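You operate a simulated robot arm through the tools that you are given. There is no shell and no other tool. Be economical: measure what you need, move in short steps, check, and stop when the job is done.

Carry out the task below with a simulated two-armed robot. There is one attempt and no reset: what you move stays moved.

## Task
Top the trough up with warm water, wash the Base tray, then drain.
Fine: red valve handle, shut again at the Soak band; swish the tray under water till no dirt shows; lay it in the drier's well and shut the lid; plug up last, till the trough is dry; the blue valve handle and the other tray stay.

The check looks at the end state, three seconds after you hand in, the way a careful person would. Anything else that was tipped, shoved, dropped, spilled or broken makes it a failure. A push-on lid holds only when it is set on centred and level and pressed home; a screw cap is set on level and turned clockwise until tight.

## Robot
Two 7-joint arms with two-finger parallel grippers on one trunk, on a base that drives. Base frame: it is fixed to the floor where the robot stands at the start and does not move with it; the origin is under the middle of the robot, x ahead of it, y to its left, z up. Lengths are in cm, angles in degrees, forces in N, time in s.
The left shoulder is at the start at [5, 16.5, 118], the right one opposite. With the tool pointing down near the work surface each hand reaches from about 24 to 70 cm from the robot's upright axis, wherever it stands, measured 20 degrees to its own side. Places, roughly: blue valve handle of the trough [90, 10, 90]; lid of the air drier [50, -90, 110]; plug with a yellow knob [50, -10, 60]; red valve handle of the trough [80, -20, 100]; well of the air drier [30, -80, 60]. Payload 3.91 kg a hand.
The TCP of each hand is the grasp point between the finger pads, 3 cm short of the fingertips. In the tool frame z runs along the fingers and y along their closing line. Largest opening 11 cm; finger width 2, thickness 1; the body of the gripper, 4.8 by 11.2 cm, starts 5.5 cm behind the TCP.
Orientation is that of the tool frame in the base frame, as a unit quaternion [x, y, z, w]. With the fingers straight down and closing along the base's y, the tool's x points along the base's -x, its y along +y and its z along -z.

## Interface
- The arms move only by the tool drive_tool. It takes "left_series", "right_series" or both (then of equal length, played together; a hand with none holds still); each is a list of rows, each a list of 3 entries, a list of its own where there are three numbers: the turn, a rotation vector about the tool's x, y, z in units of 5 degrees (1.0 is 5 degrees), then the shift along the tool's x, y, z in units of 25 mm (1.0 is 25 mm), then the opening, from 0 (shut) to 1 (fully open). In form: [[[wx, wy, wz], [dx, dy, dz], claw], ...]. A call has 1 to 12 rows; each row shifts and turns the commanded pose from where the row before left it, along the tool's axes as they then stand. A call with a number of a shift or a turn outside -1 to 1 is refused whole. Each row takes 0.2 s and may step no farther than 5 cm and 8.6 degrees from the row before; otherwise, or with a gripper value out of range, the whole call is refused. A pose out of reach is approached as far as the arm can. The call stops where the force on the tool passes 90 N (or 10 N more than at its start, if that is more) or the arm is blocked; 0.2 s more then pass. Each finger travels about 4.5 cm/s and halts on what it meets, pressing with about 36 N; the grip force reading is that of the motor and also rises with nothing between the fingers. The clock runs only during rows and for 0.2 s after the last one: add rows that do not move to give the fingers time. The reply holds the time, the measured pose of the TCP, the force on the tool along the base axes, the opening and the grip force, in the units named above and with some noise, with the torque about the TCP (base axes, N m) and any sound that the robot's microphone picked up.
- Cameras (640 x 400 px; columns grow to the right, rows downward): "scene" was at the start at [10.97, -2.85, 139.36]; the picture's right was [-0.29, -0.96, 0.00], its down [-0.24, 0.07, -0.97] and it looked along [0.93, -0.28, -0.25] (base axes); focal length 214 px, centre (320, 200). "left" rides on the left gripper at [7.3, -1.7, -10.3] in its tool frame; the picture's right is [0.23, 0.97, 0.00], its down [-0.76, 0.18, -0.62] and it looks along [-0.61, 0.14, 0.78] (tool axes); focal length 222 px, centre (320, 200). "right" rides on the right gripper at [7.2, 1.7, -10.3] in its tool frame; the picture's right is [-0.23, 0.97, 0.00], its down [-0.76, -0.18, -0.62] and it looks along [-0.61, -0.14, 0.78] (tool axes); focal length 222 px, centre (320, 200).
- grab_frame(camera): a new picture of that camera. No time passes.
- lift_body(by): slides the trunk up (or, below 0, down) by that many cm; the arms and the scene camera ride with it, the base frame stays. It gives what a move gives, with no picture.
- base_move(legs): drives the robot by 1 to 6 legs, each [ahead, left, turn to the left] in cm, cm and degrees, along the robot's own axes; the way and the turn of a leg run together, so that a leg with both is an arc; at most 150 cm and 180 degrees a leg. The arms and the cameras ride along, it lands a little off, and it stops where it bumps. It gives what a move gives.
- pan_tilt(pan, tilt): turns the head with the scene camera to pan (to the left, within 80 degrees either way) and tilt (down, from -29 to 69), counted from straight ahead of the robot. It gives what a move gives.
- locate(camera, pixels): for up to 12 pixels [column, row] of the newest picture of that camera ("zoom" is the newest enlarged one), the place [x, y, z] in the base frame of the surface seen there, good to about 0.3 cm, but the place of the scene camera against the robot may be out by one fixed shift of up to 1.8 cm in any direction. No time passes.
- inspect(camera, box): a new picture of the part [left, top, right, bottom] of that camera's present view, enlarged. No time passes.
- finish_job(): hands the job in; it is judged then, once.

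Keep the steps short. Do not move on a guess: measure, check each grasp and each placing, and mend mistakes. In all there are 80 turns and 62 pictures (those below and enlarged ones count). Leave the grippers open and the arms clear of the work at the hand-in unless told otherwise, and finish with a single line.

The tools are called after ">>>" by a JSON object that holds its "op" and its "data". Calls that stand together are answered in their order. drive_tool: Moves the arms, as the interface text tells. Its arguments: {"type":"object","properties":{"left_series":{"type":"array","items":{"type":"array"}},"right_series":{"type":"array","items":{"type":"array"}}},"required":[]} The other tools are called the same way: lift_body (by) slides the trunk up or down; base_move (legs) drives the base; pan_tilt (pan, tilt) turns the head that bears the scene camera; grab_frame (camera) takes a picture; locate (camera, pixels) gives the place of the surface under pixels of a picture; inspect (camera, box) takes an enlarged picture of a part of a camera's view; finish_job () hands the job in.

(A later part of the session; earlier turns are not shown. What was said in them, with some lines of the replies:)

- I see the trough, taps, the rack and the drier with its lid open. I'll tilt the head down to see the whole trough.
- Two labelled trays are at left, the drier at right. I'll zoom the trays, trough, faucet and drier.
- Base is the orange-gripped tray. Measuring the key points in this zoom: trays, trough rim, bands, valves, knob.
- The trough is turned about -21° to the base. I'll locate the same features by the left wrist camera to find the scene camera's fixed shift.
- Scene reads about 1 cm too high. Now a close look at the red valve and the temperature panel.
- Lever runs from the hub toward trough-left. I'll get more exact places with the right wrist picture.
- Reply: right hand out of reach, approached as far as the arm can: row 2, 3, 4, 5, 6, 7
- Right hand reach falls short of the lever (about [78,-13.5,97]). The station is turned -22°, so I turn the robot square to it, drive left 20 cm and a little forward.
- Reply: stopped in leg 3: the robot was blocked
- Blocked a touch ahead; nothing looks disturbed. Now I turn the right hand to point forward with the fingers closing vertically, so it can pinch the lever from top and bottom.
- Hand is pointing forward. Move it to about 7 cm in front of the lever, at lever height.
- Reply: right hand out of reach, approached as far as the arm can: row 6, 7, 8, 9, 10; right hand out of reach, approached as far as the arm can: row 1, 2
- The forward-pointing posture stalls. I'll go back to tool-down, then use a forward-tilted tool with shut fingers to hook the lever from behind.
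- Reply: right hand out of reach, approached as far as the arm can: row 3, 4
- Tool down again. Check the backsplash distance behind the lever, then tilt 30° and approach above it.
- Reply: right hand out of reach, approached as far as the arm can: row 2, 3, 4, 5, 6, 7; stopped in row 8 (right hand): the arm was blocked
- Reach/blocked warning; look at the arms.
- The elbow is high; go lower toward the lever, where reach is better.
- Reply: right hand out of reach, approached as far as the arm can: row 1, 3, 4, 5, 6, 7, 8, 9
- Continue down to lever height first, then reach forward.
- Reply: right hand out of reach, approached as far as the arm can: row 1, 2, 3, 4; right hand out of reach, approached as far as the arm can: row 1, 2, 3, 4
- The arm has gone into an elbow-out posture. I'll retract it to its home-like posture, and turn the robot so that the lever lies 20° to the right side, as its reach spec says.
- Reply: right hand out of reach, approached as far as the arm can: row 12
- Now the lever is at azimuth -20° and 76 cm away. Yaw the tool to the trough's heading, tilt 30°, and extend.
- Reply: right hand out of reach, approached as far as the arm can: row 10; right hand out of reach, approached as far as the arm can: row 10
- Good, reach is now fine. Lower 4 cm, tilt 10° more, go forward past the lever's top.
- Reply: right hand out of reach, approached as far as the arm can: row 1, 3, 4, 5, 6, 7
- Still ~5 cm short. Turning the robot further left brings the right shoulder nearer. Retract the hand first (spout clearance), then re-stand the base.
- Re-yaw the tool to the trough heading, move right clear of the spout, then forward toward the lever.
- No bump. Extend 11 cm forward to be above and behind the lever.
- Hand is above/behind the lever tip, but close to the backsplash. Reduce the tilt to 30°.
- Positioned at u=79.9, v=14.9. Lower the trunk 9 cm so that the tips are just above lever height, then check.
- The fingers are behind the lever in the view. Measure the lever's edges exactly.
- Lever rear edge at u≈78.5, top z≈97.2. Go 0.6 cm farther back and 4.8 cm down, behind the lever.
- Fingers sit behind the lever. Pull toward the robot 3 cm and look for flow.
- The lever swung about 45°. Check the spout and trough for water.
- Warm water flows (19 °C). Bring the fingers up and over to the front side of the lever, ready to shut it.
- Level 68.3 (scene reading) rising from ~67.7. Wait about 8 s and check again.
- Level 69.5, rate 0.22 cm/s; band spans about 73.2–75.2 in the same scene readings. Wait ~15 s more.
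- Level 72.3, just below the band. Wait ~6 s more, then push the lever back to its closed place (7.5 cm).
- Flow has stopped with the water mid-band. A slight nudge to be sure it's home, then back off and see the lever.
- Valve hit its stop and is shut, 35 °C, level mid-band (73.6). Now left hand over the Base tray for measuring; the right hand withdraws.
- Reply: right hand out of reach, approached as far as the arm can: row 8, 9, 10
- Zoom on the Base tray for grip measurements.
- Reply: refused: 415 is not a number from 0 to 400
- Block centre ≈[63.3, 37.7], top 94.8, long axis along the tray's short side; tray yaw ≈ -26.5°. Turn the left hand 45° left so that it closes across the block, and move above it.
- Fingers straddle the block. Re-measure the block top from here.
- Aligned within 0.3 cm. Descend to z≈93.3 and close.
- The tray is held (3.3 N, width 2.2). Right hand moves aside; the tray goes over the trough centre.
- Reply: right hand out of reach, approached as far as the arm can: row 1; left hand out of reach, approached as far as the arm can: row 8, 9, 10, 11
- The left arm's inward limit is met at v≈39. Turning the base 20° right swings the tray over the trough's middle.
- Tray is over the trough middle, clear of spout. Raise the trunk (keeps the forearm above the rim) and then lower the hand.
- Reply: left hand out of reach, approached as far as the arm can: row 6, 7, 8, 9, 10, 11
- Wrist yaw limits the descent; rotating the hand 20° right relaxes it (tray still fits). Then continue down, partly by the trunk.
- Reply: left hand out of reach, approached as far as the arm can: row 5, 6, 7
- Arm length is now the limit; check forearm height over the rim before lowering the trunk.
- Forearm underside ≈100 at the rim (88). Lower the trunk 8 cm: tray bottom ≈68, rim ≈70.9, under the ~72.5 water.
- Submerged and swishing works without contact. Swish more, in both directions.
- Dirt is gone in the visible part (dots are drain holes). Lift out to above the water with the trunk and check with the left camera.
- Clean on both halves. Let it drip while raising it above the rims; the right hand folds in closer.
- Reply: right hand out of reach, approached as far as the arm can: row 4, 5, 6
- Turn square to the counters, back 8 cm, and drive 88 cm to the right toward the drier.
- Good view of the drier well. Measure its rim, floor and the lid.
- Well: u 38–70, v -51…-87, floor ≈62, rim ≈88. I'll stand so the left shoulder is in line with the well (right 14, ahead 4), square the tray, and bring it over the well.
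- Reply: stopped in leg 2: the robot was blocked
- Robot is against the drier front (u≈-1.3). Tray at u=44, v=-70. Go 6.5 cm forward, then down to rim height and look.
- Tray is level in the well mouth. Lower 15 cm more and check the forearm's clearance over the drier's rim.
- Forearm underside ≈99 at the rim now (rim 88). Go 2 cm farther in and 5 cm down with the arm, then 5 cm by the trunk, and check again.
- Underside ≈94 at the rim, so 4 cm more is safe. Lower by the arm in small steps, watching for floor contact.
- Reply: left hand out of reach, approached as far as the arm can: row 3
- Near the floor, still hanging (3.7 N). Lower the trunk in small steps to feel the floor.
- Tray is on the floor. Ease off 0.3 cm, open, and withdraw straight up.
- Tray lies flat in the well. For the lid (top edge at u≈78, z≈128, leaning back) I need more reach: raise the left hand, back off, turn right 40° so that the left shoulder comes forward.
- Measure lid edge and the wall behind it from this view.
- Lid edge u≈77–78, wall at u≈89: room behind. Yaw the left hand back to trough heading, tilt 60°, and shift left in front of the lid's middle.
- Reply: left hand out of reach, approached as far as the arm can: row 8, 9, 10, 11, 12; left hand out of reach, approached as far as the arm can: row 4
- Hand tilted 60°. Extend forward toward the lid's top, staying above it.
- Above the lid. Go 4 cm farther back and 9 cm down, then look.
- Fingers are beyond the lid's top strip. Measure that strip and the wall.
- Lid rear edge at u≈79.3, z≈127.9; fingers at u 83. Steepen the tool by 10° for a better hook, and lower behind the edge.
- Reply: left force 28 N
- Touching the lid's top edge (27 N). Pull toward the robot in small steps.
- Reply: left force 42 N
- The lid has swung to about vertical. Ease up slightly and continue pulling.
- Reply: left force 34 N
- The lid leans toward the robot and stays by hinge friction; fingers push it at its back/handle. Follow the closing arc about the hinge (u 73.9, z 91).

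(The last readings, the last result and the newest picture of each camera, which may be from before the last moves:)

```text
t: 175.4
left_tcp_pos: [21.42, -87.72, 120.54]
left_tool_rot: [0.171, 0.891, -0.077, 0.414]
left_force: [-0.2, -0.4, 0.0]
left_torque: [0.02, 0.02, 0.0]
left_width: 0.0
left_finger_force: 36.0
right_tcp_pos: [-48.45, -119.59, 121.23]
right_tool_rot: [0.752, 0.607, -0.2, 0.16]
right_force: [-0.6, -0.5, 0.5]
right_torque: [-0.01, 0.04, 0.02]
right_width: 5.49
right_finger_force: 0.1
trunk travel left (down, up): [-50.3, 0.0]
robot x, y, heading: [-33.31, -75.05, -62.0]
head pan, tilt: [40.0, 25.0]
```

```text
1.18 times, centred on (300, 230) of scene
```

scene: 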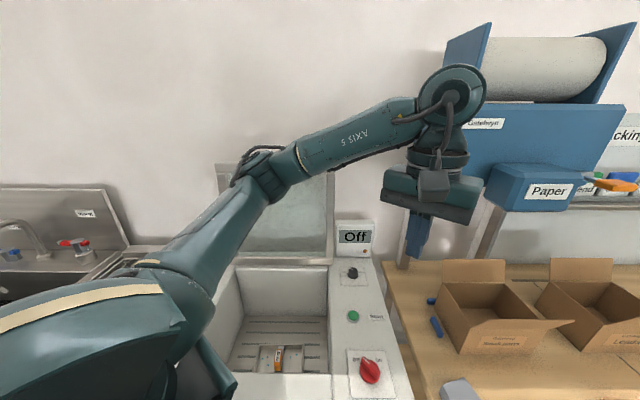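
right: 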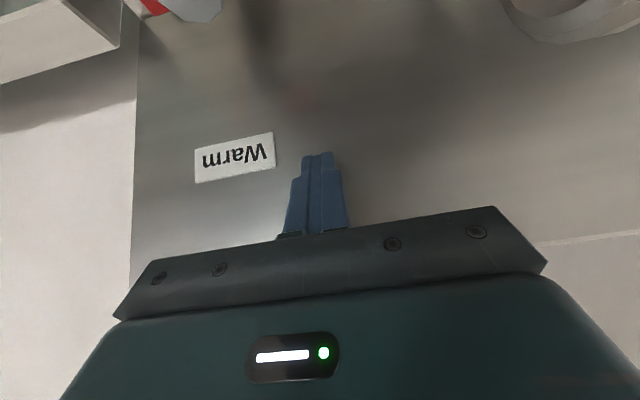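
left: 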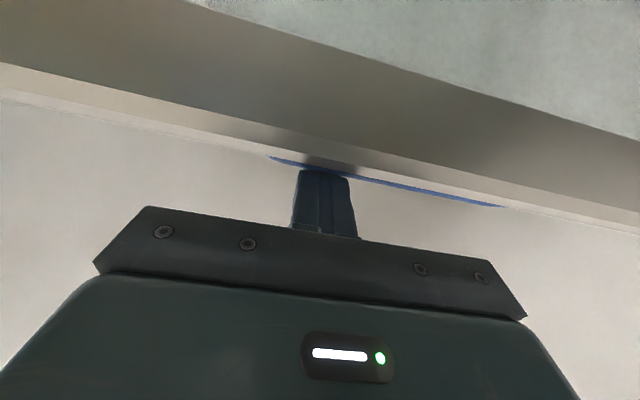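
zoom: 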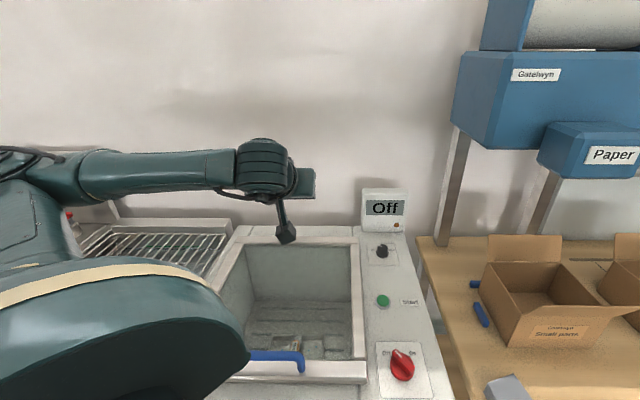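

The lid is now down over the well with its blue handle at the front. Verify that it lies flat.

>>> {"op": "locate", "data": {"camera": "zoom", "pixels": [[355, 260], [360, 320], [362, 370], [330, 372], [250, 237], [340, 235], [300, 375], [395, 320], [240, 260], [285, 355]]}}

```text
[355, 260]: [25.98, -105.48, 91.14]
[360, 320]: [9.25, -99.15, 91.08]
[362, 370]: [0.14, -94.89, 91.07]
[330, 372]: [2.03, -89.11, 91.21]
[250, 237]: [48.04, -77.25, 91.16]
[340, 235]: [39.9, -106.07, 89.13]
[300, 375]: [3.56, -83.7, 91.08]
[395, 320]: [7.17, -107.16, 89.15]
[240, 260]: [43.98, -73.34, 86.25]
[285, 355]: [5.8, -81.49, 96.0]
```

Lid lies flat at z 91.1 all around, shut. Withdraw the left hand and drive back to the trough stand (the one used for the valve).

>>> {"op": "drive_tool", "data": {"left_series": [[[0, 0, 0], [0.1, 0, -0.95], 0.3], [[0, 0, 0], [0.1, 0, -0.95], 0.3], [[0, 0, 0], [0.1, 0, -0.95], 0.3], [[0, 0, 0], [0.1, 0, -0.95], 0.3], [[0, 0, 0], [0.1, 0, -0.95], 0.3], [[0, 0, 0], [0, 0, 0], 0.3]]}}

>>> {"op": "base_move", "data": {"legs": [[-6, 0, 0], [0, 0, 40], [0, 52, 0], [0, 50, 0], [0, 0, 40]]}}

```text
t: 176.8
left_tcp_pos: [16.19, -87.65, 128.58]
left_tool_rot: [0.173, 0.891, -0.078, 0.413]
left_force: [-0.7, -0.1, -0.1]
left_torque: [-0.02, 0.05, 0.01]
left_width: 3.3
left_finger_force: 0.1
left hand out of reach, approached as far as the arm can: row 1, 2, 3, 4, 5
right_tcp_pos: [-48.59, -119.62, 121.53]
right_tool_rot: [0.753, 0.607, -0.2, 0.16]
right_force: [0.1, 0.5, 0.0]
right_torque: [-0.02, -0.01, 0.02]
right_width: 5.49
right_finger_force: 0.0
trunk travel left (down, up): [-50.3, 0.0]
robot x, y, heading: [-32.92, -75.11, -62.2]
head pan, tilt: [40.0, 25.0]
```

```text
t: 186.7
left_tcp_pos: [22.54, 71.34, 128.6]
left_tool_rot: [-0.445, 0.791, 0.209, 0.365]
left_force: [0.2, -0.2, -0.8]
left_torque: [-0.02, 0.02, 0.01]
left_width: 3.29
left_finger_force: 0.1
right_tcp_pos: [43.46, 2.24, 121.32]
right_tool_rot: [0.181, 0.95, -0.05, 0.251]
right_force: [-0.4, 0.3, 0.2]
right_torque: [0.01, 0.0, 0.02]
right_width: 5.49
right_finger_force: 0.0
trunk travel left (down, up): [-50.3, 0.0]
robot x, y, heading: [1.88, 24.74, 18.9]
head pan, tilt: [40.0, 25.0]
```

Drive up close to the trough again, and set the right hand tool-down, yawed 45° right so its camera clears the front wall.

>>> {"op": "base_move", "data": {"legs": [[6, -5.2, 0]]}}

>>> {"op": "drive_tool", "data": {"right_series": [[[0, 1, 0], [0, 0, 0], 0.6], [[0, 1, 0], [0, 0, 0], 0.6], [[0, 1, 0], [0, 0, 0], 0.6], [[0, 1, 0], [0, 0, 0], 0.6], [[0, 1, 0], [0, 0, 0], 0.6], [[0, 0.9, 0], [0, 0, 0], 0.6], [[0, 0, 0], [0, 0, 0], 0.6]]}}

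>>> {"op": "drive_tool", "data": {"right_series": [[[0, 0, 1], [0, 0, 0.5], 0.6], [[0, 0, 1], [0, 0, 0.5], 0.6], [[0, 0, 1], [0, 0, 0.5], 0.6], [[0, 0, 1], [0, 0, 0.5], 0.6], [[0, 0, 1], [0, 0, 0.5], 0.6], [[0, 0, 1], [0, 0, 0.5], 0.6], [[0, 0, 1], [0, 0, 0.5], 0.6], [[0, 0, 1], [0, 0, 0.5], 0.6], [[0, 0, 1], [0, 0, 0.5], 0.6], [[0, 0, 0], [0, 0, 0], 0.6]]}}

>>> {"op": "grab_frame", "data": {"camera": "right"}}

```text
t: 187.8
left_tcp_pos: [29.89, 68.29, 128.69]
left_tool_rot: [-0.445, 0.791, 0.209, 0.365]
left_force: [0.3, 0.3, -0.2]
left_torque: [-0.02, 0.02, 0.04]
left_width: 3.3
left_finger_force: 0.0
right_tcp_pos: [50.76, -0.82, 121.35]
right_tool_rot: [0.182, 0.95, -0.05, 0.249]
right_force: [-0.3, -0.4, -0.2]
right_torque: [0.02, 0.01, 0.0]
right_width: 5.54
right_finger_force: 0.0
trunk travel left (down, up): [-50.3, 0.0]
robot x, y, heading: [9.29, 21.67, 18.8]
head pan, tilt: [40.0, 25.0]
```

```text
t: 189.4
left_tcp_pos: [29.79, 68.22, 128.7]
left_tool_rot: [-0.446, 0.791, 0.209, 0.364]
left_force: [0.3, -0.1, -0.1]
left_torque: [-0.03, 0.01, -0.03]
left_width: 3.29
left_finger_force: 0.1
right_tcp_pos: [50.81, -0.63, 121.51]
right_tool_rot: [0.188, 0.982, -0.002, 0.0]
right_force: [-0.1, -0.1, 0.0]
right_torque: [-0.02, 0.02, -0.05]
right_width: 6.58
right_finger_force: 0.1
trunk travel left (down, up): [-50.3, 0.0]
robot x, y, heading: [9.3, 22.01, 18.5]
head pan, tilt: [40.0, 25.0]
```

```text
t: 191.6
left_tcp_pos: [29.84, 68.36, 128.57]
left_tool_rot: [-0.445, 0.791, 0.208, 0.366]
left_force: [0.6, -0.8, 0.1]
left_torque: [-0.01, -0.01, 0.0]
left_width: 3.31
left_finger_force: 0.1
right_tcp_pos: [50.9, -0.87, 110.18]
right_tool_rot: [0.55, 0.835, -0.001, 0.001]
right_force: [-0.6, -0.3, -0.1]
right_torque: [0.03, -0.01, 0.01]
right_width: 6.59
right_finger_force: 0.1
trunk travel left (down, up): [-50.3, 0.0]
robot x, y, heading: [9.22, 21.66, 18.6]
head pan, tilt: [40.0, 25.0]
```

```text
5 pictures are left
```

right: 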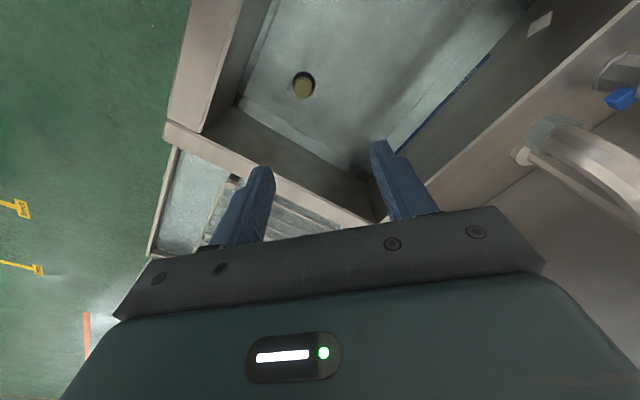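

Knob visible at (303,86). Locate knob, water and inner rim edges.

>>> {"op": "locate", "data": {"camera": "right", "pixels": [[303, 86], [300, 80], [307, 92], [312, 78], [330, 60], [237, 60], [205, 130], [300, 180], [320, 140], [294, 88], [314, 88]]}}

```text
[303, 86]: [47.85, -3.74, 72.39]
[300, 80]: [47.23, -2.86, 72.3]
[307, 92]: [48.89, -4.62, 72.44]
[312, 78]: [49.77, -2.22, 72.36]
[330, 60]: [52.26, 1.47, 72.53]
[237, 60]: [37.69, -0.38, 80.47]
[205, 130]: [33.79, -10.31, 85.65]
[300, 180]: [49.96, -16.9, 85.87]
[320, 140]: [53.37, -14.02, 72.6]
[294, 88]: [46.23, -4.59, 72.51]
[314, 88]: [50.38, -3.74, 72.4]
```

Water at 72.4; the knob is at about [47.4,-5.1,67.5]. Move over it and descend to z≈81.

>>> {"op": "drive_tool", "data": {"right_series": [[[0, 0, 0], [-0.5, -0.65, 0], 0.8], [[0, 0, 0], [-0.5, -0.65, 0], 0.8], [[0, 0, 0], [0, -0.66, 0.5], 0.8], [[0, 0, 0], [0, 0, 1], 0.8], [[0, 0, 0], [0, 0, 1], 0.8], [[0, 0, 0], [0, 0, 1], 0.8], [[0, 0, 0], [0, 0, 1], 0.8], [[0, 0, 0], [0, 0, 1], 0.8], [[0, 0, 0], [0, 0, 1], 0.8], [[0, 0, 0], [0, 0, 1], 0.8], [[0, 0, 0], [0, 0, 1], 0.8], [[0, 0, 0], [0, 0, 1], 0.8]]}}

>>> {"op": "drive_tool", "data": {"right_series": [[[0, 0, 0], [0, 0, 1], 0.8], [[0, 0, 0], [0, 0, 1], 0.8], [[0, 0, 0], [0, 0, 0], 0.8]]}}

>>> {"op": "pan_tilt", "data": {"pan": -35, "tilt": 48}}

>>> {"op": "grab_frame", "data": {"camera": "scene"}}

```text
t: 194.2
left_tcp_pos: [29.72, 68.37, 128.62]
left_tool_rot: [-0.445, 0.791, 0.208, 0.365]
left_force: [0.3, -0.4, 0.7]
left_torque: [-0.01, 0.0, 0.0]
left_width: 3.31
left_finger_force: 0.1
right_tcp_pos: [47.45, -5.14, 86.26]
right_tool_rot: [0.549, 0.836, -0.001, 0.002]
right_force: [0.8, -0.1, 0.1]
right_torque: [0.02, -0.02, 0.01]
right_width: 8.79
right_finger_force: 0.1
trunk travel left (down, up): [-50.3, 0.0]
robot x, y, heading: [9.08, 22.18, 18.5]
head pan, tilt: [40.0, 25.0]
```

```text
t: 195.0
left_tcp_pos: [29.77, 68.36, 128.62]
left_tool_rot: [-0.445, 0.791, 0.209, 0.365]
left_force: [0.7, 0.0, -0.2]
left_torque: [-0.01, 0.01, -0.02]
left_width: 3.31
left_finger_force: 0.1
right_tcp_pos: [47.29, -5.11, 81.25]
right_tool_rot: [0.549, 0.836, -0.001, 0.001]
right_force: [-0.2, -0.2, 0.6]
right_torque: [0.01, -0.02, -0.01]
right_width: 8.8
right_finger_force: 0.0
trunk travel left (down, up): [-50.3, 0.0]
robot x, y, heading: [9.64, 21.75, 18.5]
head pan, tilt: [40.0, 25.0]
```

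```text
t: 196.4
left_tcp_pos: [29.98, 68.34, 128.66]
left_tool_rot: [-0.445, 0.791, 0.208, 0.365]
left_force: [0.1, 0.1, -0.5]
left_torque: [-0.03, 0.0, 0.01]
left_width: 3.29
left_finger_force: 0.1
right_tcp_pos: [47.25, -5.12, 81.24]
right_tool_rot: [0.549, 0.836, -0.002, 0.001]
right_force: [-0.4, -0.7, -0.5]
right_torque: [-0.01, 0.0, 0.0]
right_width: 8.79
right_finger_force: 0.0
trunk travel left (down, up): [-50.3, 0.0]
robot x, y, heading: [9.31, 21.82, 18.7]
head pan, tilt: [-35.0, 48.0]
```

```text
4 pictures are left
```

scene: 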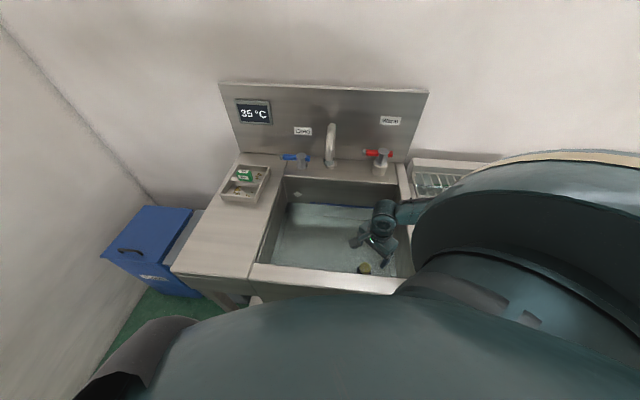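

The forearm crosses the right-hand rim. Check its height.

>>> {"op": "locate", "data": {"camera": "scene", "pixels": [[383, 207], [395, 208], [402, 208], [408, 210], [414, 208], [420, 206], [430, 205], [400, 220], [406, 222], [364, 268]]}}

```text
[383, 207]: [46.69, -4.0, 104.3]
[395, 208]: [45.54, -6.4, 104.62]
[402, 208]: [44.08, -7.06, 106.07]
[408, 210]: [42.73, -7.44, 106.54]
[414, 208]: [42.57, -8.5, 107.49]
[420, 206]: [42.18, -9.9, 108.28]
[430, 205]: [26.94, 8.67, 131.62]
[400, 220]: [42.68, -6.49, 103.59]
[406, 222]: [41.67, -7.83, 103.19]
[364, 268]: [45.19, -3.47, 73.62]
```

Clearance would be tight. Raise the hand, step the base back 5 cm (straighter arm, forearm leaving over the corner), and re-centre above the knob.

>>> {"op": "drive_tool", "data": {"right_series": [[[0, 0, 0], [0, 0, -1], 0.8], [[0, 0, 0], [0, 0, -1], 0.8], [[0, 0, 0], [0, 0, -1], 0.8], [[0, 0, 0], [0, 0, -1], 0.8], [[0, 0, 0], [0, 0, 0], 0.8]]}}

>>> {"op": "base_move", "data": {"legs": [[-3.8, 3.3, 0]]}}

>>> {"op": "drive_tool", "data": {"right_series": [[[0, 0, 0], [-0.7, 0.7, 0], 0.8], [[0, 0, 0], [-0.7, 0.7, 0], 0.8], [[0, 0, 0], [0, 0, 0], 0.8]]}}

```text
t: 197.6
left_tcp_pos: [29.7, 68.29, 128.63]
left_tool_rot: [-0.445, 0.791, 0.209, 0.365]
left_force: [-0.4, 0.0, 0.6]
left_torque: [0.01, 0.0, 0.01]
left_width: 3.31
left_finger_force: 0.2
right_tcp_pos: [47.43, -5.17, 91.47]
right_tool_rot: [0.549, 0.836, -0.002, 0.0]
right_force: [-0.1, 0.0, -0.8]
right_torque: [0.0, 0.02, 0.0]
right_width: 8.79
right_finger_force: 0.0
trunk travel left (down, up): [-50.3, 0.0]
robot x, y, heading: [9.67, 21.57, 18.9]
head pan, tilt: [-35.0, 48.0]
```

```text
t: 198.6
left_tcp_pos: [24.91, 70.33, 128.68]
left_tool_rot: [-0.445, 0.791, 0.208, 0.365]
left_force: [-0.3, 0.5, 0.5]
left_torque: [0.0, -0.02, -0.04]
left_width: 3.31
left_finger_force: 0.0
right_tcp_pos: [42.7, -3.1, 91.53]
right_tool_rot: [0.549, 0.836, -0.001, 0.001]
right_force: [-0.5, -1.0, 0.6]
right_torque: [-0.01, -0.03, 0.01]
right_width: 8.82
right_finger_force: 0.0
trunk travel left (down, up): [-50.3, 0.0]
robot x, y, heading: [4.6, 23.43, 18.7]
head pan, tilt: [-35.0, 48.0]
```

```text
t: 199.4
left_tcp_pos: [25.11, 70.17, 128.63]
left_tool_rot: [-0.445, 0.791, 0.209, 0.365]
left_force: [-1.0, 0.2, -0.2]
left_torque: [0.01, -0.01, -0.03]
left_width: 3.3
left_finger_force: 0.1
right_tcp_pos: [47.28, -5.01, 91.34]
right_tool_rot: [0.549, 0.836, -0.001, 0.001]
right_force: [0.5, 0.9, 0.2]
right_torque: [-0.02, 0.0, -0.01]
right_width: 8.78
right_finger_force: 0.0
trunk travel left (down, up): [-50.3, 0.0]
robot x, y, heading: [4.49, 23.84, 18.6]
head pan, tilt: [-35.0, 48.0]
```

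Centred on the knob. Descend to z≈74 and recheck the forearm.

>>> {"op": "drive_tool", "data": {"right_series": [[[0, 0, 0], [0, 0, 1], 0.8], [[0, 0, 0], [0, 0, 1], 0.8], [[0, 0, 0], [0, 0, 1], 0.8], [[0, 0, 0], [0, 0, 1], 0.8], [[0, 0, 0], [0, 0, 1], 0.8], [[0, 0, 0], [0, 0, 1], 0.8], [[0, 0, 0], [0, 0, 0.9], 0.8], [[0, 0, 0], [0, 0, 0], 0.8]]}}

>>> {"op": "grab_frame", "data": {"camera": "scene"}}

```text
t: 201.2
left_tcp_pos: [25.14, 70.21, 128.65]
left_tool_rot: [-0.445, 0.791, 0.208, 0.365]
left_force: [1.1, -0.4, 0.5]
left_torque: [0.0, -0.02, 0.01]
left_width: 3.31
left_finger_force: 0.0
right_tcp_pos: [47.36, -5.12, 74.08]
right_tool_rot: [0.549, 0.836, -0.002, 0.001]
right_force: [-0.2, -0.7, -0.5]
right_torque: [0.01, 0.01, 0.0]
right_width: 8.79
right_finger_force: 0.1
trunk travel left (down, up): [-50.3, 0.0]
robot x, y, heading: [4.54, 24.01, 18.9]
head pan, tilt: [-35.0, 48.0]
```

```text
3 pictures are left
```

scene: 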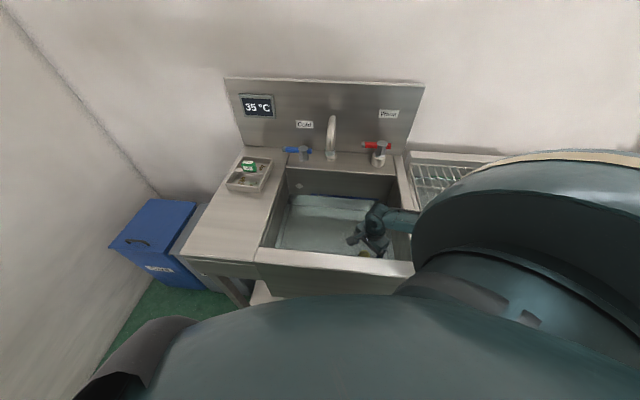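

>>> {"op": "locate", "data": {"camera": "scene", "pixels": [[375, 208], [385, 211], [392, 213], [398, 214], [404, 214], [410, 216], [415, 212], [400, 226], [408, 230], [395, 224], [414, 225]]}}

```text
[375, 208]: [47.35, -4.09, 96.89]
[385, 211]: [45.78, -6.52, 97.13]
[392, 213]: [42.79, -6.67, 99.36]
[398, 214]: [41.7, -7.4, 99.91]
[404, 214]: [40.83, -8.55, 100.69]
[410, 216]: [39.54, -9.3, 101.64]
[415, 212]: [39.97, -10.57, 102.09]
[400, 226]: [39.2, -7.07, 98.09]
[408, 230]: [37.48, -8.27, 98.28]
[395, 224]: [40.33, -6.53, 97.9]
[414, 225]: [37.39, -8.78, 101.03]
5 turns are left
```

Clear enough. Descend to the knob (z≈68), close, and lift it.

>>> {"op": "drive_tool", "data": {"right_series": [[[0, 0, 0], [0, 0, 0.8], 0.8], [[0, 0, 0], [0, 0, 0.8], 0.8], [[0, 0, 0], [0, 0, 0.4], 0.8], [[0, 0, 0], [0, 0, 0.4], 0.8], [[0, 0, 0], [0, 0, 0], 0], [[0, 0, 0], [0, 0, 0], 0], [[0, 0, 0], [0, 0, 0], 0], [[0, 0, 0], [0, 0, 0], 0], [[0, 0, 0], [0, 0, 0], 0], [[0, 0, 0], [0, 0, 0], 0], [[0, 0, 0], [0, 0, 0], 0], [[0, 0, 0], [0, 0, 0], 0]]}}

>>> {"op": "drive_tool", "data": {"right_series": [[[0, 0, 0], [0, 0, -0.4], 0], [[0, 0, 0], [0, 0, -0.4], 0], [[0, 0, 0], [0, 0, -0.6], 0], [[0, 0, 0], [0, 0, -0.8], 0], [[0, 0, 0], [0, 0, -0.8], 0], [[0, 0, 0], [0, 0, -0.8], 0], [[0, 0, 0], [0, 0, -0.8], 0], [[0, 0, 0], [0, 0, 0], 0]]}}

>>> {"op": "inspect", "data": {"camera": "scene", "box": [240, 150, 430, 290]}}

>>> {"op": "locate", "data": {"camera": "zoom", "pixels": [[250, 250], [300, 200], [200, 300], [350, 280]]}}

```text
t: 203.8
left_tcp_pos: [25.28, 70.28, 128.51]
left_tool_rot: [-0.445, 0.792, 0.208, 0.364]
left_force: [-0.6, 0.2, -0.9]
left_torque: [0.02, -0.01, -0.03]
left_width: 3.29
left_finger_force: 0.0
right_tcp_pos: [47.79, -4.87, 68.28]
right_tool_rot: [0.548, 0.836, 0.003, 0.004]
right_force: [22.0, 9.7, -0.4]
right_torque: [0.12, 0.08, 0.01]
right_width: 4.09
right_finger_force: 45.1
trunk travel left (down, up): [-50.3, 0.0]
robot x, y, heading: [4.8, 23.58, 18.6]
head pan, tilt: [-35.0, 48.0]
```

```text
t: 205.6
left_tcp_pos: [25.06, 70.04, 128.61]
left_tool_rot: [-0.446, 0.79, 0.209, 0.364]
left_force: [-1.1, 0.2, 0.0]
left_torque: [0.02, 0.02, -0.06]
left_width: 3.32
left_finger_force: 0.1
right_tcp_pos: [47.24, -5.11, 79.73]
right_tool_rot: [0.549, 0.836, -0.002, 0.001]
right_force: [-0.4, -0.4, 0.9]
right_torque: [-0.05, 0.0, 0.0]
right_width: 0.01
right_finger_force: 38.0
trunk travel left (down, up): [-50.3, 0.0]
robot x, y, heading: [4.73, 23.83, 18.6]
head pan, tilt: [-35.0, 48.0]
```

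```text
2.86 times, centred on (335, 220) of scene
```

zoom: 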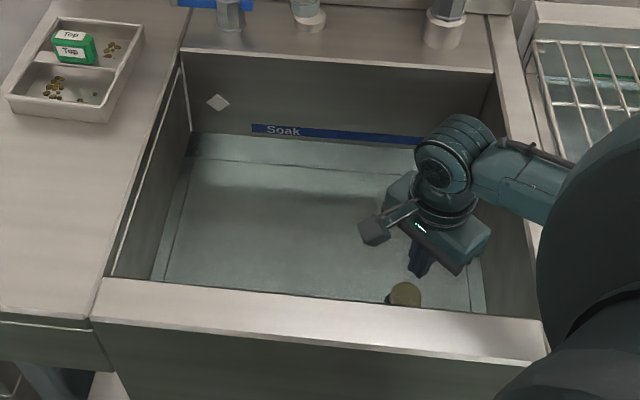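

```text
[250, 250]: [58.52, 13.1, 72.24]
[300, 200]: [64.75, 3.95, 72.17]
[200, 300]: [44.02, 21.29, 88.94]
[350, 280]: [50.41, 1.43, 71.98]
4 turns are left
```

The fingers slipped on lifting, though the level has fallen from 73.6 to 72.2. The side force shows the knob lies ~0.5 cm to +y; regrip deeper and shifted, lift, then hold while it drains.

>>> {"op": "drive_tool", "data": {"right_series": [[[0, 0, 0], [0, 0.22, 0], 0.8], [[0, 0, 0], [0, 0, 0], 0.8], [[0, 0, 0], [0, 0, 0], 0.8], [[0, 0, 0], [0, 0, 0], 0.8], [[0, 0, 0], [0, 0, 0], 0.8], [[0, 0, 0], [0, 0, 0], 0.8], [[0, 0, 0], [0, 0, 0], 0.8], [[0, 0, 0], [0, 0, 0], 0.8], [[0, 0, 0], [0, 0, 1], 0.8], [[0, 0, 0], [0, 0, 1], 0.8], [[0, 0, 0], [0, 0, 1], 0.8], [[0, 0, 0], [0, 0, 1], 0.8]]}}

>>> {"op": "drive_tool", "data": {"right_series": [[[0, 0, 0], [0, 0, 0.4], 0.8], [[0, 0, 0], [0, 0, 0.3], 0.8], [[0, 0, 0], [0, 0, 0.25], 0.8], [[0, 0, 0], [0, 0, 0.2], 0.8]]}}

>>> {"op": "drive_tool", "data": {"right_series": [[[0, 0, 0], [0, 0, 0], 0], [[0, 0, 0], [0, 0, 0], 0], [[0, 0, 0], [0, 0, 0], 0], [[0, 0, 0], [0, 0, 0], 0], [[0, 0, 0], [0, 0, 0], 0], [[0, 0, 0], [0, 0, 0], 0], [[0, 0, 0], [0, 0, 0], 0], [[0, 0, 0], [0, 0, 0], 0], [[0, 0, 0], [0, 0, 0], 0]]}}

>>> {"op": "drive_tool", "data": {"right_series": [[[0, 0, 0], [0, 0, -0.15], 0], [[0, 0, 0], [0, 0, -0.2], 0], [[0, 0, 0], [0, 0, -0.25], 0], [[0, 0, 0], [0, 0, -0.3], 0], [[0, 0, 0], [0, 0, -0.3], 0], [[0, 0, 0], [0, 0, -0.4], 0], [[0, 0, 0], [0, 0, -0.5], 0], [[0, 0, 0], [0, 0, -0.5], 0], [[0, 0, 0], [0, 0, -0.5], 0], [[0, 0, 0], [0, 0, 0], 0]]}}

>>> {"op": "drive_tool", "data": {"right_series": [[[0, 0, 0], [0, 0, 0], 0], [[0, 0, 0], [0, 0, 0], 0], [[0, 0, 0], [0, 0, 0], 0], [[0, 0, 0], [0, 0, 0], 0], [[0, 0, 0], [0, 0, 0], 0], [[0, 0, 0], [0, 0, 0], 0], [[0, 0, 0], [0, 0, 0], 0], [[0, 0, 0], [0, 0, 0], 0], [[0, 0, 0], [0, 0, 0], 0], [[0, 0, 0], [0, 0, 0], 0], [[0, 0, 0], [0, 0, 0], 0], [[0, 0, 0], [0, 0, 0], 0]]}}

>>> {"op": "drive_tool", "data": {"right_series": [[[0, 0, 0], [0, 0, 0], 0], [[0, 0, 0], [0, 0, 0], 0], [[0, 0, 0], [0, 0, 0], 0], [[0, 0, 0], [0, 0, 0], 0], [[0, 0, 0], [0, 0, 0], 0], [[0, 0, 0], [0, 0, 0], 0], [[0, 0, 0], [0, 0, 0], 0], [[0, 0, 0], [0, 0, 0], 0], [[0, 0, 0], [0, 0, 0], 0], [[0, 0, 0], [0, 0, 0], 0], [[0, 0, 0], [0, 0, 0], 0], [[0, 0, 0], [0, 0, 0], 0]]}}

>>> {"op": "drive_tool", "data": {"right_series": [[[0, 0, 0], [0, 0, 0], 0], [[0, 0, 0], [0, 0, 0], 0], [[0, 0, 0], [0, 0, 0], 0], [[0, 0, 0], [0, 0, 0], 0], [[0, 0, 0], [0, 0, 0], 0], [[0, 0, 0], [0, 0, 0], 0], [[0, 0, 0], [0, 0, 0], 0], [[0, 0, 0], [0, 0, 0], 0], [[0, 0, 0], [0, 0, 0], 0], [[0, 0, 0], [0, 0, 0], 0], [[0, 0, 0], [0, 0, 0], 0], [[0, 0, 0], [0, 0, 0], 0]]}}

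>>> {"op": "drive_tool", "data": {"right_series": [[[0, 0, 0], [0, 0, 0], 0], [[0, 0, 0], [0, 0, 0], 0], [[0, 0, 0], [0, 0, 0], 0], [[0, 0, 0], [0, 0, 0], 0], [[0, 0, 0], [0, 0, 0], 0], [[0, 0, 0], [0, 0, 0], 0], [[0, 0, 0], [0, 0, 0], 0], [[0, 0, 0], [0, 0, 0], 0], [[0, 0, 0], [0, 0, 0], 0], [[0, 0, 0], [0, 0, 0], 0], [[0, 0, 0], [0, 0, 0], 0], [[0, 0, 0], [0, 0, 0], 0]]}}

>>> {"op": "drive_tool", "data": {"right_series": [[[0, 0, 0], [0, 0, 0], 0], [[0, 0, 0], [0, 0, 0], 0], [[0, 0, 0], [0, 0, 0], 0], [[0, 0, 0], [0, 0, 0], 0], [[0, 0, 0], [0, 0, 0], 0], [[0, 0, 0], [0, 0, 0], 0], [[0, 0, 0], [0, 0, 0], 0], [[0, 0, 0], [0, 0, 0], 0], [[0, 0, 0], [0, 0, 0], 0], [[0, 0, 0], [0, 0, 0], 0], [[0, 0, 0], [0, 0, 0], 0], [[0, 0, 0], [0, 0, 0], 0]]}}

>>> {"op": "inspect", "data": {"camera": "scene", "box": [240, 150, 430, 290]}}

>>> {"op": "locate", "data": {"camera": "zoom", "pixels": [[250, 250], [300, 200], [350, 270], [220, 240], [405, 295], [390, 300], [415, 270]]}}

```text
t: 208.2
left_tcp_pos: [25.16, 70.18, 128.64]
left_tool_rot: [-0.445, 0.791, 0.208, 0.365]
left_force: [0.5, 0.1, 0.2]
left_torque: [-0.01, -0.04, -0.02]
left_width: 3.3
left_finger_force: 0.0
right_tcp_pos: [47.87, -4.7, 69.7]
right_tool_rot: [0.55, 0.835, -0.001, 0.001]
right_force: [-0.1, -0.5, 0.0]
right_torque: [0.0, -0.02, -0.01]
right_width: 8.8
right_finger_force: 0.0
trunk travel left (down, up): [-50.3, 0.0]
robot x, y, heading: [4.57, 23.94, 18.6]
head pan, tilt: [-35.0, 48.0]
```

```text
t: 209.2
left_tcp_pos: [25.06, 70.29, 128.5]
left_tool_rot: [-0.444, 0.791, 0.208, 0.365]
left_force: [1.7, 0.6, 1.0]
left_torque: [0.03, 0.01, -0.02]
left_width: 3.3
left_finger_force: 0.0
right_tcp_pos: [47.93, -4.9, 66.8]
right_tool_rot: [0.549, 0.836, 0.0, 0.0]
right_force: [-1.2, -0.1, 0.4]
right_torque: [0.01, 0.01, -0.03]
right_width: 8.82
right_finger_force: 0.0
trunk travel left (down, up): [-50.3, 0.0]
robot x, y, heading: [4.93, 23.63, 18.7]
head pan, tilt: [-35.0, 48.0]
```

```text
t: 211.2
left_tcp_pos: [25.02, 70.04, 128.57]
left_tool_rot: [-0.444, 0.791, 0.207, 0.366]
left_force: [-0.4, 0.1, 0.4]
left_torque: [0.01, -0.05, -0.02]
left_width: 3.3
left_finger_force: 0.0
right_tcp_pos: [47.72, -4.87, 66.91]
right_tool_rot: [0.549, 0.836, -0.003, 0.001]
right_force: [-8.9, -3.5, -1.7]
right_torque: [-0.21, 0.34, -0.14]
right_width: 5.27
right_finger_force: 45.1
trunk travel left (down, up): [-50.3, 0.0]
robot x, y, heading: [4.84, 23.77, 18.5]
head pan, tilt: [-35.0, 48.0]
```

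```text
t: 213.4
left_tcp_pos: [25.09, 70.15, 128.56]
left_tool_rot: [-0.445, 0.791, 0.208, 0.365]
left_force: [-0.6, 0.1, 0.3]
left_torque: [-0.02, -0.02, -0.04]
left_width: 3.29
left_finger_force: 0.0
right_tcp_pos: [47.93, -4.8, 74.57]
right_tool_rot: [0.548, 0.836, -0.001, 0.002]
right_force: [-0.4, 0.6, -0.1]
right_torque: [0.01, -0.02, 0.01]
right_width: 0.0
right_finger_force: 37.4
trunk travel left (down, up): [-50.3, 0.0]
robot x, y, heading: [4.93, 23.75, 18.7]
head pan, tilt: [-35.0, 48.0]
```

```text
t: 216.0
left_tcp_pos: [25.09, 70.11, 128.63]
left_tool_rot: [-0.445, 0.791, 0.208, 0.365]
left_force: [-0.1, 0.0, -0.2]
left_torque: [-0.01, 0.03, 0.01]
left_width: 3.3
left_finger_force: 0.3
right_tcp_pos: [47.9, -4.84, 74.5]
right_tool_rot: [0.549, 0.836, -0.002, 0.001]
right_force: [0.2, 0.7, -0.1]
right_torque: [0.01, 0.04, 0.0]
right_width: 0.02
right_finger_force: 37.6
trunk travel left (down, up): [-50.3, 0.0]
robot x, y, heading: [4.52, 24.01, 18.8]
head pan, tilt: [-35.0, 48.0]
```

```text
t: 218.6
left_tcp_pos: [25.08, 70.11, 128.66]
left_tool_rot: [-0.445, 0.79, 0.209, 0.365]
left_force: [0.0, 0.7, 0.6]
left_torque: [-0.02, 0.01, 0.02]
left_width: 3.32
left_finger_force: 0.1
right_tcp_pos: [47.85, -4.74, 74.57]
right_tool_rot: [0.549, 0.836, -0.002, 0.0]
right_force: [-0.2, -0.5, 1.0]
right_torque: [0.04, 0.02, 0.0]
right_width: 0.01
right_finger_force: 37.8
trunk travel left (down, up): [-50.3, 0.0]
robot x, y, heading: [4.69, 23.43, 18.5]
head pan, tilt: [-35.0, 48.0]
```

```text
t: 221.2
left_tcp_pos: [25.08, 70.23, 128.6]
left_tool_rot: [-0.445, 0.79, 0.208, 0.366]
left_force: [0.1, 0.7, -0.3]
left_torque: [-0.01, -0.02, 0.02]
left_width: 3.3
left_finger_force: 0.1
right_tcp_pos: [47.87, -4.74, 74.5]
right_tool_rot: [0.549, 0.836, -0.002, 0.0]
right_force: [-1.3, 0.8, -0.6]
right_torque: [0.01, -0.01, -0.01]
right_width: 0.0
right_finger_force: 37.7
trunk travel left (down, up): [-50.3, 0.0]
robot x, y, heading: [4.91, 23.79, 18.8]
head pan, tilt: [-35.0, 48.0]
```

```text
t: 223.8
left_tcp_pos: [25.13, 70.09, 128.63]
left_tool_rot: [-0.445, 0.791, 0.208, 0.365]
left_force: [0.1, 0.1, -0.7]
left_torque: [0.01, 0.04, -0.03]
left_width: 3.28
left_finger_force: 0.0
right_tcp_pos: [47.79, -4.83, 74.56]
right_tool_rot: [0.549, 0.836, -0.002, 0.0]
right_force: [-1.1, 0.2, 0.5]
right_torque: [-0.02, 0.02, 0.01]
right_width: 0.01
right_finger_force: 37.7
trunk travel left (down, up): [-50.3, 0.0]
robot x, y, heading: [4.88, 23.76, 18.5]
head pan, tilt: [-35.0, 48.0]
```

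```text
t: 226.4
left_tcp_pos: [25.24, 70.2, 128.66]
left_tool_rot: [-0.446, 0.791, 0.209, 0.364]
left_force: [0.8, 0.2, 0.2]
left_torque: [0.01, -0.03, -0.02]
left_width: 3.29
left_finger_force: 0.1
right_tcp_pos: [47.79, -4.83, 74.52]
right_tool_rot: [0.548, 0.836, -0.001, 0.001]
right_force: [0.1, -0.2, -0.7]
right_torque: [0.0, -0.02, 0.03]
right_width: 0.0
right_finger_force: 38.2
trunk travel left (down, up): [-50.3, 0.0]
robot x, y, heading: [4.84, 23.75, 18.7]
head pan, tilt: [-35.0, 48.0]
```

```text
2.86 times, centred on (335, 220) of scene
```

zoom: 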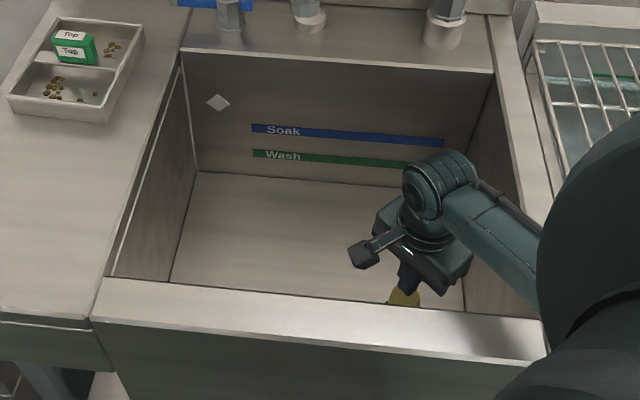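

```text
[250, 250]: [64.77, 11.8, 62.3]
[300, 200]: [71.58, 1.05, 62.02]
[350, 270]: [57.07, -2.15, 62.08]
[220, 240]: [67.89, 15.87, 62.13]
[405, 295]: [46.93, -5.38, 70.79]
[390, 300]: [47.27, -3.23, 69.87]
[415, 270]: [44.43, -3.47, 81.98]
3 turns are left
```

The trough is empty (floor at 62, both bands dry) and the plug stands raised. Withdraw the right hand straight up, open both grippers.

>>> {"op": "drive_tool", "data": {"right_series": [[[0, 0, 0], [0, 0, -1], 0], [[0, 0, 0], [0, 0, -1], 0], [[0, 0, 0], [0, 0, -1], 0], [[0, 0, 0], [0, 0, -1], 0.5], [[0, 0, 0], [0, 0, -1], 0.8], [[0, 0, 0], [0, 0, -1], 1], [[0, 0, 0], [0, 0, -1], 1], [[0, 0, 0], [0, 0, -1], 1], [[0, 0, 0], [0, 0, -1], 1], [[0, 0, 0], [0, 0, -1], 1], [[0, 0, 0], [0, 0, -1], 1], [[0, 0, 0], [0, 0, -1], 1]], "left_series": [[[0, 0, 0], [0, 0, 0], 1], [[0, 0, 0], [0, 0, 0], 1], [[0, 0, 0], [0, 0, 0], 1], [[0, 0, 0], [0, 0, 0], 1], [[0, 0, 0], [0, 0, 0], 1], [[0, 0, 0], [0, 0, 0], 1], [[0, 0, 0], [0, 0, 0], 1], [[0, 0, 0], [0, 0, 0], 1], [[0, 0, 0], [0, 0, 0], 1], [[0, 0, 0], [0, 0, 0], 1], [[0, 0, 0], [0, 0, 0], 1], [[0, 0, 0], [0, 0, 0], 1]]}}

>>> {"op": "grab_frame", "data": {"camera": "scene"}}

```text
t: 229.0
left_tcp_pos: [25.18, 70.29, 128.58]
left_tool_rot: [-0.445, 0.791, 0.208, 0.365]
left_force: [0.1, 0.0, -0.9]
left_torque: [-0.02, 0.04, 0.02]
left_width: 11.01
left_finger_force: 0.0
right_tcp_pos: [47.76, -4.68, 104.5]
right_tool_rot: [0.549, 0.836, -0.002, 0.001]
right_force: [-0.5, 0.0, 0.6]
right_torque: [-0.01, 0.02, 0.01]
right_width: 11.0
right_finger_force: 0.0
trunk travel left (down, up): [-50.3, 0.0]
robot x, y, heading: [4.85, 23.79, 18.6]
head pan, tilt: [-35.0, 48.0]
```

```text
0 pictures are left
2 turns are left
```

scene: 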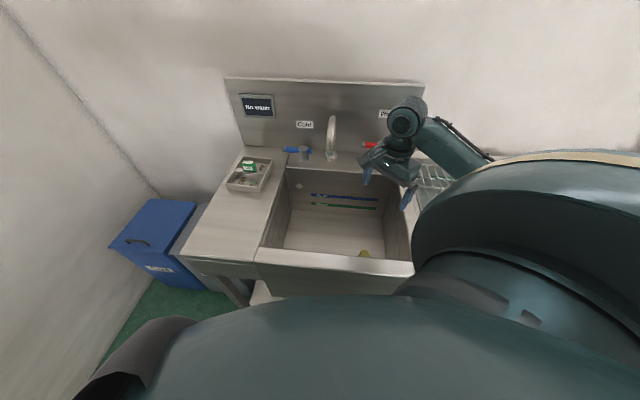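

The panel now reads "No water", the hands are open and clear, and everything else is in place. Handing in.

>>> {"op": "finish_job", "data": {}}

```text
The job is handed in.
```

The trough was filled with warm water to the Soak band, the Base tray was washed clean and laid in the drier's well with the lid shut, the plug is up and the trough is dry, and I never touched the blue valve handle or the Top tray; the lid dropped the last part of its swing by itself but lies flat.
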